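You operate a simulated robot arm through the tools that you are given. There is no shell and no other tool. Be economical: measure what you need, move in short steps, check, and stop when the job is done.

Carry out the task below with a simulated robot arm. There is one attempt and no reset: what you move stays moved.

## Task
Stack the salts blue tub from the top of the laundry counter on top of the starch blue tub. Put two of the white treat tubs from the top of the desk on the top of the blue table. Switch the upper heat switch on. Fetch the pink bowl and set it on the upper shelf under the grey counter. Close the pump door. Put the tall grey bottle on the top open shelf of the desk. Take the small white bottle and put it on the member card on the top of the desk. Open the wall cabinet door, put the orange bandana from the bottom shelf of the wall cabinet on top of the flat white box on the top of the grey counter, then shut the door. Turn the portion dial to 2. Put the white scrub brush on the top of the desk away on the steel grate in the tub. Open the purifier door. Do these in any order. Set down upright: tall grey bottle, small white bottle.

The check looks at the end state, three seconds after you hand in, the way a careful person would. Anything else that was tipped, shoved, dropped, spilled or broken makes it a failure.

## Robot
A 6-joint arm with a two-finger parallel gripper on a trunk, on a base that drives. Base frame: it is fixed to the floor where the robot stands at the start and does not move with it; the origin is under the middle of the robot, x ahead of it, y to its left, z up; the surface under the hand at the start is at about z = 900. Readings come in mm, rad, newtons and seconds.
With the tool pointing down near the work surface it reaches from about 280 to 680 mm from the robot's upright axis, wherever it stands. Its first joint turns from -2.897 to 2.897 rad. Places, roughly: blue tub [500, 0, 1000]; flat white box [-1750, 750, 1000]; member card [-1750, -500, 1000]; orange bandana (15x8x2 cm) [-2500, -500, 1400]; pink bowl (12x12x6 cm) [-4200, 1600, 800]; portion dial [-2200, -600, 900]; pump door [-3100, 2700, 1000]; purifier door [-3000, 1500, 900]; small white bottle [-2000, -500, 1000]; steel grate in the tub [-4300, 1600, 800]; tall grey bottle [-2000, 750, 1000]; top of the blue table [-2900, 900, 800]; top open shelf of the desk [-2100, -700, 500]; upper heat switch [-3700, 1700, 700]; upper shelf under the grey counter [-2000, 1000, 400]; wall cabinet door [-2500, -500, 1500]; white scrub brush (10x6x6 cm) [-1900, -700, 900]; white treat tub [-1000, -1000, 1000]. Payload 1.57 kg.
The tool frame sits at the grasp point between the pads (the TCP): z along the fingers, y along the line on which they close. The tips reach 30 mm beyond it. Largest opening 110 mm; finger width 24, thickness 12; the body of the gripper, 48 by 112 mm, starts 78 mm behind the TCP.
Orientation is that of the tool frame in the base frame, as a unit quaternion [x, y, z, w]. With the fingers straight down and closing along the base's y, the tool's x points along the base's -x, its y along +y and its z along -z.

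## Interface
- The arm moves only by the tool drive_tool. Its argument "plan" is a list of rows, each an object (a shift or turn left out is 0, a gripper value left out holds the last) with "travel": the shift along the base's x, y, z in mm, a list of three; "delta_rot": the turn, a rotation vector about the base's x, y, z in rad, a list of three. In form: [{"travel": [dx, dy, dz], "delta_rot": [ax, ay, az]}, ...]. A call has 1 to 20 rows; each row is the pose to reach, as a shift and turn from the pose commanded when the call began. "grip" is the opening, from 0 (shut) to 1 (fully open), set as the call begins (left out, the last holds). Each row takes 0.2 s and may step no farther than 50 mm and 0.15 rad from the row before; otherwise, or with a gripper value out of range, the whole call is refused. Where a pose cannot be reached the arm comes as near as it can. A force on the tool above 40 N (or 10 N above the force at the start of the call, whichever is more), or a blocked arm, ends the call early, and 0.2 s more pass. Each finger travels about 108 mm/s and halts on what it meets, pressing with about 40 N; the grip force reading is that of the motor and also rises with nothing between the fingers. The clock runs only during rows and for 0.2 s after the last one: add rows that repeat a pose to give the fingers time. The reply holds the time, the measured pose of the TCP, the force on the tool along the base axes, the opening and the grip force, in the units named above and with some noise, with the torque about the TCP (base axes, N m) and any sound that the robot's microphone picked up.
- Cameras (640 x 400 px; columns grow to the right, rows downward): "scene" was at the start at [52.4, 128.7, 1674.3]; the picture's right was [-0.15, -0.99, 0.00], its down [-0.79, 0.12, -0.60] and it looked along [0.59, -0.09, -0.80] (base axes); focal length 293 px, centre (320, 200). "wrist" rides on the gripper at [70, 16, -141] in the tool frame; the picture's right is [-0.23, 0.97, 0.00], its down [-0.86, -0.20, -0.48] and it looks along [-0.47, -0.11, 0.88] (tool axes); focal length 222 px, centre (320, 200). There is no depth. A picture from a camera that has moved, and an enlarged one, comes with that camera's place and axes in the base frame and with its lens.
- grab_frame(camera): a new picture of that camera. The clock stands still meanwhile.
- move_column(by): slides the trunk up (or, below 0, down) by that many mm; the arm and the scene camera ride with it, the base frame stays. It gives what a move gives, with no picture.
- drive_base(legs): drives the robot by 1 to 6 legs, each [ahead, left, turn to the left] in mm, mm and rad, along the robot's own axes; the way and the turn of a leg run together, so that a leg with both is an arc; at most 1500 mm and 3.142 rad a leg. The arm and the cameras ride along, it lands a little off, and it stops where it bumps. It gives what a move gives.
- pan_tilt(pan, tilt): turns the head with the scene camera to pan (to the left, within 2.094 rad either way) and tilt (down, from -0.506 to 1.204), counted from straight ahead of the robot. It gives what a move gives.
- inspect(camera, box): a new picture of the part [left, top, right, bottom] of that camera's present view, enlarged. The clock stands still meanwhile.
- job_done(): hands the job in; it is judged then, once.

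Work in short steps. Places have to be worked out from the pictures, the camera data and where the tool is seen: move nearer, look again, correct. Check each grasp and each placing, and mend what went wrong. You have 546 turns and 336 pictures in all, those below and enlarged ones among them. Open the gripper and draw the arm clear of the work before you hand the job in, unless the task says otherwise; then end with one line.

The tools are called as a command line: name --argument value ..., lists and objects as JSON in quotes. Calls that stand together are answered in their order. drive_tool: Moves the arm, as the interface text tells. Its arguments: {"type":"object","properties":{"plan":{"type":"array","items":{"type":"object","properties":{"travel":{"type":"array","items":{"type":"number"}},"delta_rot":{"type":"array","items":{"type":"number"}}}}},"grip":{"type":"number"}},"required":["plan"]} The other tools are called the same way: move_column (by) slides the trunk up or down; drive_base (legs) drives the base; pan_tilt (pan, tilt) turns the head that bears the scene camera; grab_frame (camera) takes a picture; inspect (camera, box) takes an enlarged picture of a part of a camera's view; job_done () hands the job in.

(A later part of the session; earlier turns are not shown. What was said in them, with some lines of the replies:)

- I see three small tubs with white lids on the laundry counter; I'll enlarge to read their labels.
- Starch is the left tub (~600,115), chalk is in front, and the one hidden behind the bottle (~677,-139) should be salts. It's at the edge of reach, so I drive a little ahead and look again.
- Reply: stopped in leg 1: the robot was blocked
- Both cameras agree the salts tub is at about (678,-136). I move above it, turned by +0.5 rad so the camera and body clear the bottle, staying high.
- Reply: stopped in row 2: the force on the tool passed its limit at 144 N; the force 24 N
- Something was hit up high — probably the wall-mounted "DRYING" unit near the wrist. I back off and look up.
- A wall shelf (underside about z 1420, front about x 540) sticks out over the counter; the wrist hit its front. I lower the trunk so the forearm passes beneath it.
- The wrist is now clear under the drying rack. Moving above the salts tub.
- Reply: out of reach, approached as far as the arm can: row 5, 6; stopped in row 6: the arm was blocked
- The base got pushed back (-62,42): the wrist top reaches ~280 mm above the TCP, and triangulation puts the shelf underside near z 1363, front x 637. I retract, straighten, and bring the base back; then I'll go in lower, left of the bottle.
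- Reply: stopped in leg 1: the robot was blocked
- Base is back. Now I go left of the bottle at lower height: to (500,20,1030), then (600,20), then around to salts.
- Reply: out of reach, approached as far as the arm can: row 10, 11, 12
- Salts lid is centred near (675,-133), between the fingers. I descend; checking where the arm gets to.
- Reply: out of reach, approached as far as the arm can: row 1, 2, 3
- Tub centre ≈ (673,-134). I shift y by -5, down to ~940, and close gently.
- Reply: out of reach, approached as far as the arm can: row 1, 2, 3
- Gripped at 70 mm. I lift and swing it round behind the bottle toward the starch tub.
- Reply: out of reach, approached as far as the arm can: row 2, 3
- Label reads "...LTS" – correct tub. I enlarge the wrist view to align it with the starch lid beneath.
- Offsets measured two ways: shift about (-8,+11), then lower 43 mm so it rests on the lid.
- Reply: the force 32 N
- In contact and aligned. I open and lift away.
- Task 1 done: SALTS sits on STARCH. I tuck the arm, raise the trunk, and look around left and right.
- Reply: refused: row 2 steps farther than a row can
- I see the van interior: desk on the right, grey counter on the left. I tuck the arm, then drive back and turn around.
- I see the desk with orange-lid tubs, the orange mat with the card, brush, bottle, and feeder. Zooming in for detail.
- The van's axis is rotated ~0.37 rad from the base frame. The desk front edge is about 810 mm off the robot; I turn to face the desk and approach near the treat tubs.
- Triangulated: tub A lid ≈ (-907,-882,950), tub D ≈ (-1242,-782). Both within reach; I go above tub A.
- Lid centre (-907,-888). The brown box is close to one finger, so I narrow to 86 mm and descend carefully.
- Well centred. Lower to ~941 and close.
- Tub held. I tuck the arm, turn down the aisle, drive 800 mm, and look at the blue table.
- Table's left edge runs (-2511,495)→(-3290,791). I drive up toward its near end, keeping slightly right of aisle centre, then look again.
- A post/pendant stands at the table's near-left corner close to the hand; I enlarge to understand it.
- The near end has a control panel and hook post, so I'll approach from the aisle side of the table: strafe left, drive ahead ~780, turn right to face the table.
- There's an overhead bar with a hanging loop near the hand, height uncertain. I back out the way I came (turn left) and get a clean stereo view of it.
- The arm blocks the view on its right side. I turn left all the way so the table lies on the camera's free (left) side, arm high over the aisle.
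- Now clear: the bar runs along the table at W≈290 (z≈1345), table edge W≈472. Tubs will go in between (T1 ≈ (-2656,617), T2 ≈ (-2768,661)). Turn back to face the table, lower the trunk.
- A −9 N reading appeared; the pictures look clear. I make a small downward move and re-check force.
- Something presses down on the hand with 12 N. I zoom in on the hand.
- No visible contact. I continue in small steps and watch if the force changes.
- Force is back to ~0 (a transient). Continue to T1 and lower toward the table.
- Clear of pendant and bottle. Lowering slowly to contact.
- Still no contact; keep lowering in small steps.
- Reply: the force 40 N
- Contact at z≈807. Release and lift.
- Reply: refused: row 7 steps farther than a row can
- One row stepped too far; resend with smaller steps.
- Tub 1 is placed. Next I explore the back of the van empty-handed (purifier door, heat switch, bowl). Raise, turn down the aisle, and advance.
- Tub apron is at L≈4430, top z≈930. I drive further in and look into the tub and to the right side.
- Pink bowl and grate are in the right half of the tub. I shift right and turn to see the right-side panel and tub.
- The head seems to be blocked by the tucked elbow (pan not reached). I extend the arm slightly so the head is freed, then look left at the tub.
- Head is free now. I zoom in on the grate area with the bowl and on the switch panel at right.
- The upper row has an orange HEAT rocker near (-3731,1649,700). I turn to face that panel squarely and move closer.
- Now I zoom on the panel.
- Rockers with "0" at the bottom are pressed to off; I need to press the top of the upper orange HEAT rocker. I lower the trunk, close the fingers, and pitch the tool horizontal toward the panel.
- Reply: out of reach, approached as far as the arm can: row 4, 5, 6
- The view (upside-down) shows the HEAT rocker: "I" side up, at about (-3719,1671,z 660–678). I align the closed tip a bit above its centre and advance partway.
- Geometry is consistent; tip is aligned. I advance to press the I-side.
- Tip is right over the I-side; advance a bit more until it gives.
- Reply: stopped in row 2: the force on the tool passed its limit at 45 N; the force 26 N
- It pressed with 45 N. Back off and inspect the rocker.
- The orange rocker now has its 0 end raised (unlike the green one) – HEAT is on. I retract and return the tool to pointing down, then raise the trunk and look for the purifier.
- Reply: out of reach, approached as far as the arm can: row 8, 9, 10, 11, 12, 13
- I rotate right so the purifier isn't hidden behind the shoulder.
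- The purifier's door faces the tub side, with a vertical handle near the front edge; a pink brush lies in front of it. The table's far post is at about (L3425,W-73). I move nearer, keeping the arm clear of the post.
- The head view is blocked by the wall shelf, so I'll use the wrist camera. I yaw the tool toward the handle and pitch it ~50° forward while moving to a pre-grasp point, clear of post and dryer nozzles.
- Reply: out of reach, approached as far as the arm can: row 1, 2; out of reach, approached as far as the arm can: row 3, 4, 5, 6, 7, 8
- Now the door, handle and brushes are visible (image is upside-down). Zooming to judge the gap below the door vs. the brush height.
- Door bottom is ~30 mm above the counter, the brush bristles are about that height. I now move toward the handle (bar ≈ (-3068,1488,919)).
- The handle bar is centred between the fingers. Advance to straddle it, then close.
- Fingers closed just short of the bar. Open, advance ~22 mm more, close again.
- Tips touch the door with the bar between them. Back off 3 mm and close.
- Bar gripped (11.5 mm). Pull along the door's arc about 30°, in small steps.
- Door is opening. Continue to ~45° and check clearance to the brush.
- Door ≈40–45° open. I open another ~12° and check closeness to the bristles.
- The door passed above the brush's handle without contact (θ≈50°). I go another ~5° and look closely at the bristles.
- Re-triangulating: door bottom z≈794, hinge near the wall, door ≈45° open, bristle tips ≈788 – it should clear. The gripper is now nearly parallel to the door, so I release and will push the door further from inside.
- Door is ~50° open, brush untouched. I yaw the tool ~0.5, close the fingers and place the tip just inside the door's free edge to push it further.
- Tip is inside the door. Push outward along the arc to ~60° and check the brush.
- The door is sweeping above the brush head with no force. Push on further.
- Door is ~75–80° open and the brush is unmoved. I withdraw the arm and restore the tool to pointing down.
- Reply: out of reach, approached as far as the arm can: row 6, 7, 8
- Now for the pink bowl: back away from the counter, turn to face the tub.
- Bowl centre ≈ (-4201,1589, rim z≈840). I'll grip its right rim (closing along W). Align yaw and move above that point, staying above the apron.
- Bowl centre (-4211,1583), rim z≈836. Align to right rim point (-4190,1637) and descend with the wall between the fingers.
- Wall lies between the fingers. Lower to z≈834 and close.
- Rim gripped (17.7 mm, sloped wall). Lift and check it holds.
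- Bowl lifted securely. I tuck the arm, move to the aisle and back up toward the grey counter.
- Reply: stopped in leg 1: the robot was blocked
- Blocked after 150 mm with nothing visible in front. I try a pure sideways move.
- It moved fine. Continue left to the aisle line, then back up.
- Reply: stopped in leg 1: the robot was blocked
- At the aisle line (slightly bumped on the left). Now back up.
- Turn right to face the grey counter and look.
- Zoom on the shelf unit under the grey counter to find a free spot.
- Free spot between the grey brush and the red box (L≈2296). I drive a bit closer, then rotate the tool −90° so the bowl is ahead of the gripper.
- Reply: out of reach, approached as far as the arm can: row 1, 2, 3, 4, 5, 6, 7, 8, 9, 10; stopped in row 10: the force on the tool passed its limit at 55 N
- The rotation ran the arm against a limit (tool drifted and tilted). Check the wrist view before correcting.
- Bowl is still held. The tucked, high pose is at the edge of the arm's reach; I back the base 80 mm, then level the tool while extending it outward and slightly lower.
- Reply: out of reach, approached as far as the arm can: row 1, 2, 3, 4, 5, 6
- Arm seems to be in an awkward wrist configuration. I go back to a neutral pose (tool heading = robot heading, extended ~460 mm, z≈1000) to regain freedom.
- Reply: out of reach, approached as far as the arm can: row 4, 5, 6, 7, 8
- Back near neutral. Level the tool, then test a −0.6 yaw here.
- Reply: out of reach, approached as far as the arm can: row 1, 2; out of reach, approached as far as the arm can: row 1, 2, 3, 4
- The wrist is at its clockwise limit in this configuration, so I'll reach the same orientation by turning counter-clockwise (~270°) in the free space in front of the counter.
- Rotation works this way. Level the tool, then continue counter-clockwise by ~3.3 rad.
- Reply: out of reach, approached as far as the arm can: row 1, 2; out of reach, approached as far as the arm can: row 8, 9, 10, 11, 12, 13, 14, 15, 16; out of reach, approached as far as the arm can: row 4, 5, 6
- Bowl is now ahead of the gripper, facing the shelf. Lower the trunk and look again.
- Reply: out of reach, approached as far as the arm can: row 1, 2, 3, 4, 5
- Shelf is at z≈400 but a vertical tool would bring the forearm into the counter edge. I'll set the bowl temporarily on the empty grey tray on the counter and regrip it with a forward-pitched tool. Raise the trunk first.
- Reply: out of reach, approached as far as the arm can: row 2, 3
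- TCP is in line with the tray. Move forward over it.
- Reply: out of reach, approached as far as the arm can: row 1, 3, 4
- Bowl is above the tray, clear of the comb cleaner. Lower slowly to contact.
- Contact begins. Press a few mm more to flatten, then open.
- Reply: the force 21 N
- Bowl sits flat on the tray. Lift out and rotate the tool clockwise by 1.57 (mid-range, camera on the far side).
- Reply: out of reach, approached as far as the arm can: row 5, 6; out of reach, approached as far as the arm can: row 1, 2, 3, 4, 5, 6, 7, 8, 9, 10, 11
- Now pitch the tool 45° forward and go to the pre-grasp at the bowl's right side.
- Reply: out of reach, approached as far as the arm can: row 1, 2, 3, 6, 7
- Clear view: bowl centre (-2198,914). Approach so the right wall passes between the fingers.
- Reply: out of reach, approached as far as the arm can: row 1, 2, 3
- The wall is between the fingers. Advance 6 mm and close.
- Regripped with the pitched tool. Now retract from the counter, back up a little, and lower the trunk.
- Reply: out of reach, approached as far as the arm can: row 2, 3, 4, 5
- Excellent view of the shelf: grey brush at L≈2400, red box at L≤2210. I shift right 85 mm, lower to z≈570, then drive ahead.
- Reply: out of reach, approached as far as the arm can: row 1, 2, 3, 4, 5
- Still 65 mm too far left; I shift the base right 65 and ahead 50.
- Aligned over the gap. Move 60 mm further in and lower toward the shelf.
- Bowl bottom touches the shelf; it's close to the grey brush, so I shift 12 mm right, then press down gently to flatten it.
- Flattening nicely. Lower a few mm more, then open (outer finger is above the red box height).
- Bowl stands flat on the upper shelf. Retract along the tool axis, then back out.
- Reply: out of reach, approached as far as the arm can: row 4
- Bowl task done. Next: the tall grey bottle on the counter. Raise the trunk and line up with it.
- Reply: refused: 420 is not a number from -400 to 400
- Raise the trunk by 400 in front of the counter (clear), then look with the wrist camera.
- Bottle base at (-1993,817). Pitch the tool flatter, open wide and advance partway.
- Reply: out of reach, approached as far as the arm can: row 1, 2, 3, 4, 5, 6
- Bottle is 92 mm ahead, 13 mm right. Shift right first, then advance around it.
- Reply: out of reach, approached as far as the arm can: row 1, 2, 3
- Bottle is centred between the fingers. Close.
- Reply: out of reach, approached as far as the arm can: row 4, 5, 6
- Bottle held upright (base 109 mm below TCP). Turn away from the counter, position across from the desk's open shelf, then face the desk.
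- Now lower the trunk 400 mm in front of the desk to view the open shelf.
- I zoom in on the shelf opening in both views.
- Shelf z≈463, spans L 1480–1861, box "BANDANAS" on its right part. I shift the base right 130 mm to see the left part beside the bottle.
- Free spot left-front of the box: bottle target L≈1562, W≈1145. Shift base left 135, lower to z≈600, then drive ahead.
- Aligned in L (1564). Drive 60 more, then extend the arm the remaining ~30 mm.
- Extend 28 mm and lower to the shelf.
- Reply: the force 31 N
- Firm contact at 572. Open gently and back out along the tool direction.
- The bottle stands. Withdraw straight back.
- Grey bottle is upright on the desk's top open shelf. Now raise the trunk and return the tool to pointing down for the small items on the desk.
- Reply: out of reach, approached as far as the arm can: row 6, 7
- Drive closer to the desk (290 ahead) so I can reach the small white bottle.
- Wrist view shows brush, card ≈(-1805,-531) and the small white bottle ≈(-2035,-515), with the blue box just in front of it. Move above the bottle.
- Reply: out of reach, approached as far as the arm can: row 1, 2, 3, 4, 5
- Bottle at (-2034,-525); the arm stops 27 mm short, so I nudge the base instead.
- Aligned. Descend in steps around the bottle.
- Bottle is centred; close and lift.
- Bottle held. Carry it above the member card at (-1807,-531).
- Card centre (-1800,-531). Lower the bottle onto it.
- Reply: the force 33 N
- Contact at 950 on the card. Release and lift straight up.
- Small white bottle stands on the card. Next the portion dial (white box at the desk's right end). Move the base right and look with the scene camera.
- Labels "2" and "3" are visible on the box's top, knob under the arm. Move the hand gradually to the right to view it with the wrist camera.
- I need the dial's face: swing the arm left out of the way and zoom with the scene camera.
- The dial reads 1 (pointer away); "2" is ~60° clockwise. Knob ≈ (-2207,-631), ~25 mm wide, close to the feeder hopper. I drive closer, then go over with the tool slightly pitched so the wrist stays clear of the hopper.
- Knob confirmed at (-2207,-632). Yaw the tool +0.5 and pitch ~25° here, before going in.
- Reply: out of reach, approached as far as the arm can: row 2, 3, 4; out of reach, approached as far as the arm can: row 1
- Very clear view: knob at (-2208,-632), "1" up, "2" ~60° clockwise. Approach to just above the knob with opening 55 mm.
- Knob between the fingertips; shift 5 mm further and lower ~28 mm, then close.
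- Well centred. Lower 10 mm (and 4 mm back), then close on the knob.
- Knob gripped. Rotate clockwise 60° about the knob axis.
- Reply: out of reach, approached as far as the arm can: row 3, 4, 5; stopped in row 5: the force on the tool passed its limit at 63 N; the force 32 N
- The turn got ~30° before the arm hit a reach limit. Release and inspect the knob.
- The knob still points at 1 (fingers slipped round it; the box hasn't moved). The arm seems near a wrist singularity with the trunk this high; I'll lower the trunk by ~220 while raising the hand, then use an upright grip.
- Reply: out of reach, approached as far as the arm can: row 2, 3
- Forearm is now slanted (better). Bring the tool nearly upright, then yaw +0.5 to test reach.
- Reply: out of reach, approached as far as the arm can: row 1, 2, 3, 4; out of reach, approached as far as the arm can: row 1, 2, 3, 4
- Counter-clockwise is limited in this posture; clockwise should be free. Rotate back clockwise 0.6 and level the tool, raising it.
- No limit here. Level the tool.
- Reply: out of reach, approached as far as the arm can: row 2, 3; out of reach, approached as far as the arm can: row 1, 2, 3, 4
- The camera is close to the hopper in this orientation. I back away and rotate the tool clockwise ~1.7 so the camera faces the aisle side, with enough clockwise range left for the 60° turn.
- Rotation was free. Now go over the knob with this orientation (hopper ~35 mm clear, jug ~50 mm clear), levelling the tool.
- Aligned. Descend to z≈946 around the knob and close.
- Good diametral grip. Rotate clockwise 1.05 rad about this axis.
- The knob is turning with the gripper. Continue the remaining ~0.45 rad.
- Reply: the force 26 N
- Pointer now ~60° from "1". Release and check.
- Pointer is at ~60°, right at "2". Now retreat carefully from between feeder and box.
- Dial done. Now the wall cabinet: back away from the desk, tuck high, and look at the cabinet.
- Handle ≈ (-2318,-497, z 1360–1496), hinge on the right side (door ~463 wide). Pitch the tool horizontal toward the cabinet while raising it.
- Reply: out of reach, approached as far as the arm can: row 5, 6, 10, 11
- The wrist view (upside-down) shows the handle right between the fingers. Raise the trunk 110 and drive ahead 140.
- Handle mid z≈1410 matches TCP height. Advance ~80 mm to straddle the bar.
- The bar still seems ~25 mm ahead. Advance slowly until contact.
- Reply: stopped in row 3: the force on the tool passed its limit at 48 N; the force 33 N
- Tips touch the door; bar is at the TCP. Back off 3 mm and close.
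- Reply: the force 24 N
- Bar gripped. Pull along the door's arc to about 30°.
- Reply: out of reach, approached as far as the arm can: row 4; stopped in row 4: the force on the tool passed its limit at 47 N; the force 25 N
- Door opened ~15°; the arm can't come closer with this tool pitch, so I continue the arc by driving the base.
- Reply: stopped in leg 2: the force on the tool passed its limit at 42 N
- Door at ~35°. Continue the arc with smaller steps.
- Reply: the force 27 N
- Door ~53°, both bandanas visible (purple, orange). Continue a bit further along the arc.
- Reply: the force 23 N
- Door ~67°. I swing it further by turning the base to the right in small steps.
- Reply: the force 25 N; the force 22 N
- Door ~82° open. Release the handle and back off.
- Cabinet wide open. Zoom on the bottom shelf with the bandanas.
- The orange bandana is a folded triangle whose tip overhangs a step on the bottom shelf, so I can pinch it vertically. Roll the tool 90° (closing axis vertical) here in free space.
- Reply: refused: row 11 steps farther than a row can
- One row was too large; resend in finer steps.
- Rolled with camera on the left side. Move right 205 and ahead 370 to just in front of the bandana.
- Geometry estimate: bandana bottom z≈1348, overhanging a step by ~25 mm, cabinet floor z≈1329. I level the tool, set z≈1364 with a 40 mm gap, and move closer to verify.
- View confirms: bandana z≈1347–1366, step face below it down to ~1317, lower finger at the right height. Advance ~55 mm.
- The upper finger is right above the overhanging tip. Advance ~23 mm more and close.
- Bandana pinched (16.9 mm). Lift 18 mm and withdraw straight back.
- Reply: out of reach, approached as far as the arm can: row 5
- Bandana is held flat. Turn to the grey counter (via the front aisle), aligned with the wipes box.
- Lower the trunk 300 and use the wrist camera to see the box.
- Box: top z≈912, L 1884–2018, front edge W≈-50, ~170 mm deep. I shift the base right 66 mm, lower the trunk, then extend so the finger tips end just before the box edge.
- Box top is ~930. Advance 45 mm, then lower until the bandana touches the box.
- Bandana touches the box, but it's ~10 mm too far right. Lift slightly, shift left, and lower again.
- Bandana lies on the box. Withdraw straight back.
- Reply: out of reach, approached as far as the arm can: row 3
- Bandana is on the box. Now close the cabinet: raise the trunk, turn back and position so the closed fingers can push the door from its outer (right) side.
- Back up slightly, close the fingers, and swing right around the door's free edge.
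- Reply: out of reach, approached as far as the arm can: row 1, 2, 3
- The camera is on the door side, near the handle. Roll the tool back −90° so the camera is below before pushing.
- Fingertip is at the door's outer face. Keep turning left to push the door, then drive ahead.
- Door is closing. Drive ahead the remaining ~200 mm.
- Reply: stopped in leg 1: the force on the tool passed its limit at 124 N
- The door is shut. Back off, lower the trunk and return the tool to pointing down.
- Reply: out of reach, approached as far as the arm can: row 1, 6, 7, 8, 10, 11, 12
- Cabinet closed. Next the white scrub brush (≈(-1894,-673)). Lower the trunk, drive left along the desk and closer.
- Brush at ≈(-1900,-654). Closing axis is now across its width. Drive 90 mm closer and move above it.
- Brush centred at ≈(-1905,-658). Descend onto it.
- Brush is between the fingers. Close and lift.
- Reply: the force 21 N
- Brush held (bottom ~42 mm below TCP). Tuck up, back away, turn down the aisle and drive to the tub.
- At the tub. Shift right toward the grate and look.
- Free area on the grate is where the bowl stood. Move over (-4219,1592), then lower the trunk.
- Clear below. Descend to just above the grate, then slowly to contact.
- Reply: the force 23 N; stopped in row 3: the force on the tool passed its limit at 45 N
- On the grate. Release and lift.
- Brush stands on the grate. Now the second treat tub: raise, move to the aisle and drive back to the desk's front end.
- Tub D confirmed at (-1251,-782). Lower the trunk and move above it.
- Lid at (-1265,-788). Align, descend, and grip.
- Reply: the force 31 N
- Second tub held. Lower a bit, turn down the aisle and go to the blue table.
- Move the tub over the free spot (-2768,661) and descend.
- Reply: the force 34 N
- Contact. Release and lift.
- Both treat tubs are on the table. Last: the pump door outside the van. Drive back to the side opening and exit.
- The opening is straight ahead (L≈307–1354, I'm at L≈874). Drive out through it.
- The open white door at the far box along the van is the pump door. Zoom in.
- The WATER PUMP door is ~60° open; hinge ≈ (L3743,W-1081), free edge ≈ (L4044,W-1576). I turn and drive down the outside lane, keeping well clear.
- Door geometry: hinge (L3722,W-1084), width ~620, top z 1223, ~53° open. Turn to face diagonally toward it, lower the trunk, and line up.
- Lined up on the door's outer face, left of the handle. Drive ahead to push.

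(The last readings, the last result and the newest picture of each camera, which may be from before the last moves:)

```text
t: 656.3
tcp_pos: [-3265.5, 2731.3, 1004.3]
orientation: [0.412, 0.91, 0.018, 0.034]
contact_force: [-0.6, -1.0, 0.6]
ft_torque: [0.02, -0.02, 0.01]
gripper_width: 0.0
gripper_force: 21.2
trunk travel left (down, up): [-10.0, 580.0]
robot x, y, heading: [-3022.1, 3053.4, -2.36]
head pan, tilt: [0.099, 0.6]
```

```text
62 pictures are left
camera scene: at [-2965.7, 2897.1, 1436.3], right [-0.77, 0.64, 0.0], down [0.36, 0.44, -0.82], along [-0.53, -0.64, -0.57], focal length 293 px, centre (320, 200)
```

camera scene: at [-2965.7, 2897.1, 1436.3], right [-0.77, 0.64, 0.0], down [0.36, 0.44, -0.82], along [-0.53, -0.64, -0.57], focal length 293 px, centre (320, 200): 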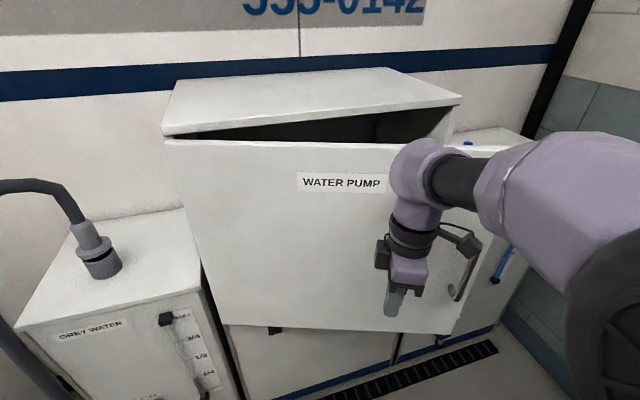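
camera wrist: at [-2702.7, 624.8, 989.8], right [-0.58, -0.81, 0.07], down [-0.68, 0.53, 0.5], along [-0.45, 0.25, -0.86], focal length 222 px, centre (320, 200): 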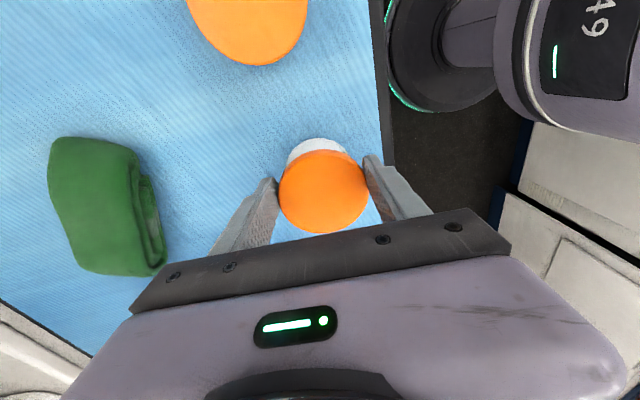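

drive_base --legs '[[170, 0, 0]]'

drive_base --legs '[[60, 20, 0]]'

grab_frame --camera "scene"

```text
t: 657.7
tcp_pos: [-3388.6, 2613.7, 1005.0]
orientation: [0.414, 0.91, 0.018, 0.034]
contact_force: [-0.8, -0.4, 0.5]
ft_torque: [-0.02, 0.05, 0.02]
gripper_width: 0.2
gripper_force: 21.2
trunk travel left (down, up): [-10.0, 580.0]
robot x, y, heading: [-3142.1, 2930.2, -2.373]
head pan, tilt: [0.099, 0.6]
```

```text
t: 658.7
tcp_pos: [-3404.9, 2584.1, 1005.7]
orientation: [0.412, 0.91, 0.024, 0.033]
contact_force: [6.7, 12.3, 4.6]
ft_torque: [-1.74, 1.04, -0.07]
gripper_width: 0.1
gripper_force: 21.4
trunk travel left (down, up): [-10.0, 580.0]
robot x, y, heading: [-3158.7, 2894.8, -2.364]
head pan, tilt: [0.099, 0.6]
stopped in leg 1: the force on the tool passed its limit at 152 N (the readings are from after the stop); the commanded pose is now the measured one
```

```text
61 pictures are left
camera scene: at [-3104.4, 2744.8, 1436.6], right [-0.77, 0.64, 0.0], down [0.36, 0.43, -0.83], along [-0.53, -0.63, -0.56], focal length 293 px, centre (320, 200)
```

scene: 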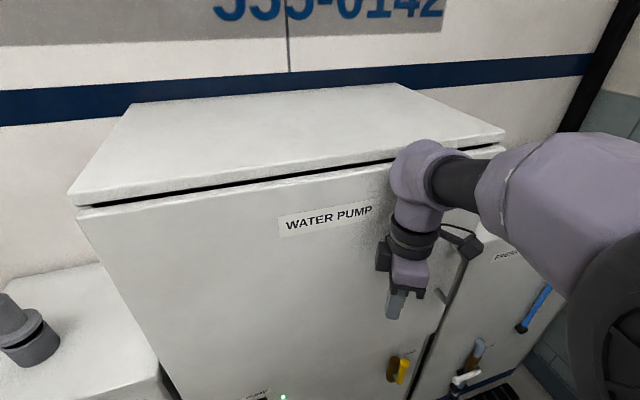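

The door seems shut (firm stop). Back off and verify.

drive_base --legs '[[-350, 0, 0]]'

grab_frame --camera "scene"

```text
t: 661.0
tcp_pos: [-3153.3, 2827.3, 1004.6]
orientation: [0.407, 0.913, 0.024, 0.033]
contact_force: [0.1, -0.9, 0.3]
ft_torque: [0.01, -0.02, 0.02]
gripper_width: 0.0
gripper_force: 21.3
trunk travel left (down, up): [-10.0, 580.0]
robot x, y, heading: [-2908.6, 3144.8, -2.357]
head pan, tilt: [0.099, 0.6]
```

```text
60 pictures are left
camera scene: at [-2854.4, 2990.0, 1436.4], right [-0.77, 0.64, 0.0], down [0.36, 0.44, -0.83], along [-0.52, -0.64, -0.56], focal length 293 px, centre (320, 200)
```

scene: 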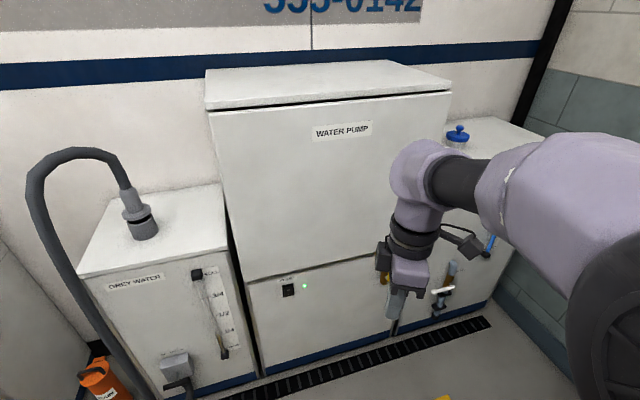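

All tasks are complete. Open the gripper with the arm clear, then hand in.

drive_tool --plan '[{"travel": [0, 0, 20]}, {"travel": [0, 0, 20]}, {"travel": [0, 0, 20]}, {"travel": [0, 0, 20]}]' --grip 0.8

job_done

```text
t: 662.0
tcp_pos: [-3152.6, 2826.9, 1025.3]
orientation: [0.407, 0.912, 0.024, 0.033]
contact_force: [-0.6, 0.1, 0.4]
ft_torque: [0.05, -0.01, 0.01]
gripper_width: 88.1
gripper_force: 0.1
trunk travel left (down, up): [-10.0, 580.0]
robot x, y, heading: [-2912.6, 3145.8, -2.357]
head pan, tilt: [0.099, 0.6]
```

```text
The job is handed in.
```

I finished all eleven tasks, opened the gripper clear of the work and handed the job in; each looked right in pictures as I finished it, except that the heat switch's indicator stayed dark because the blue hose's power is off, and the purifier door is open about 75–80°, not fully.
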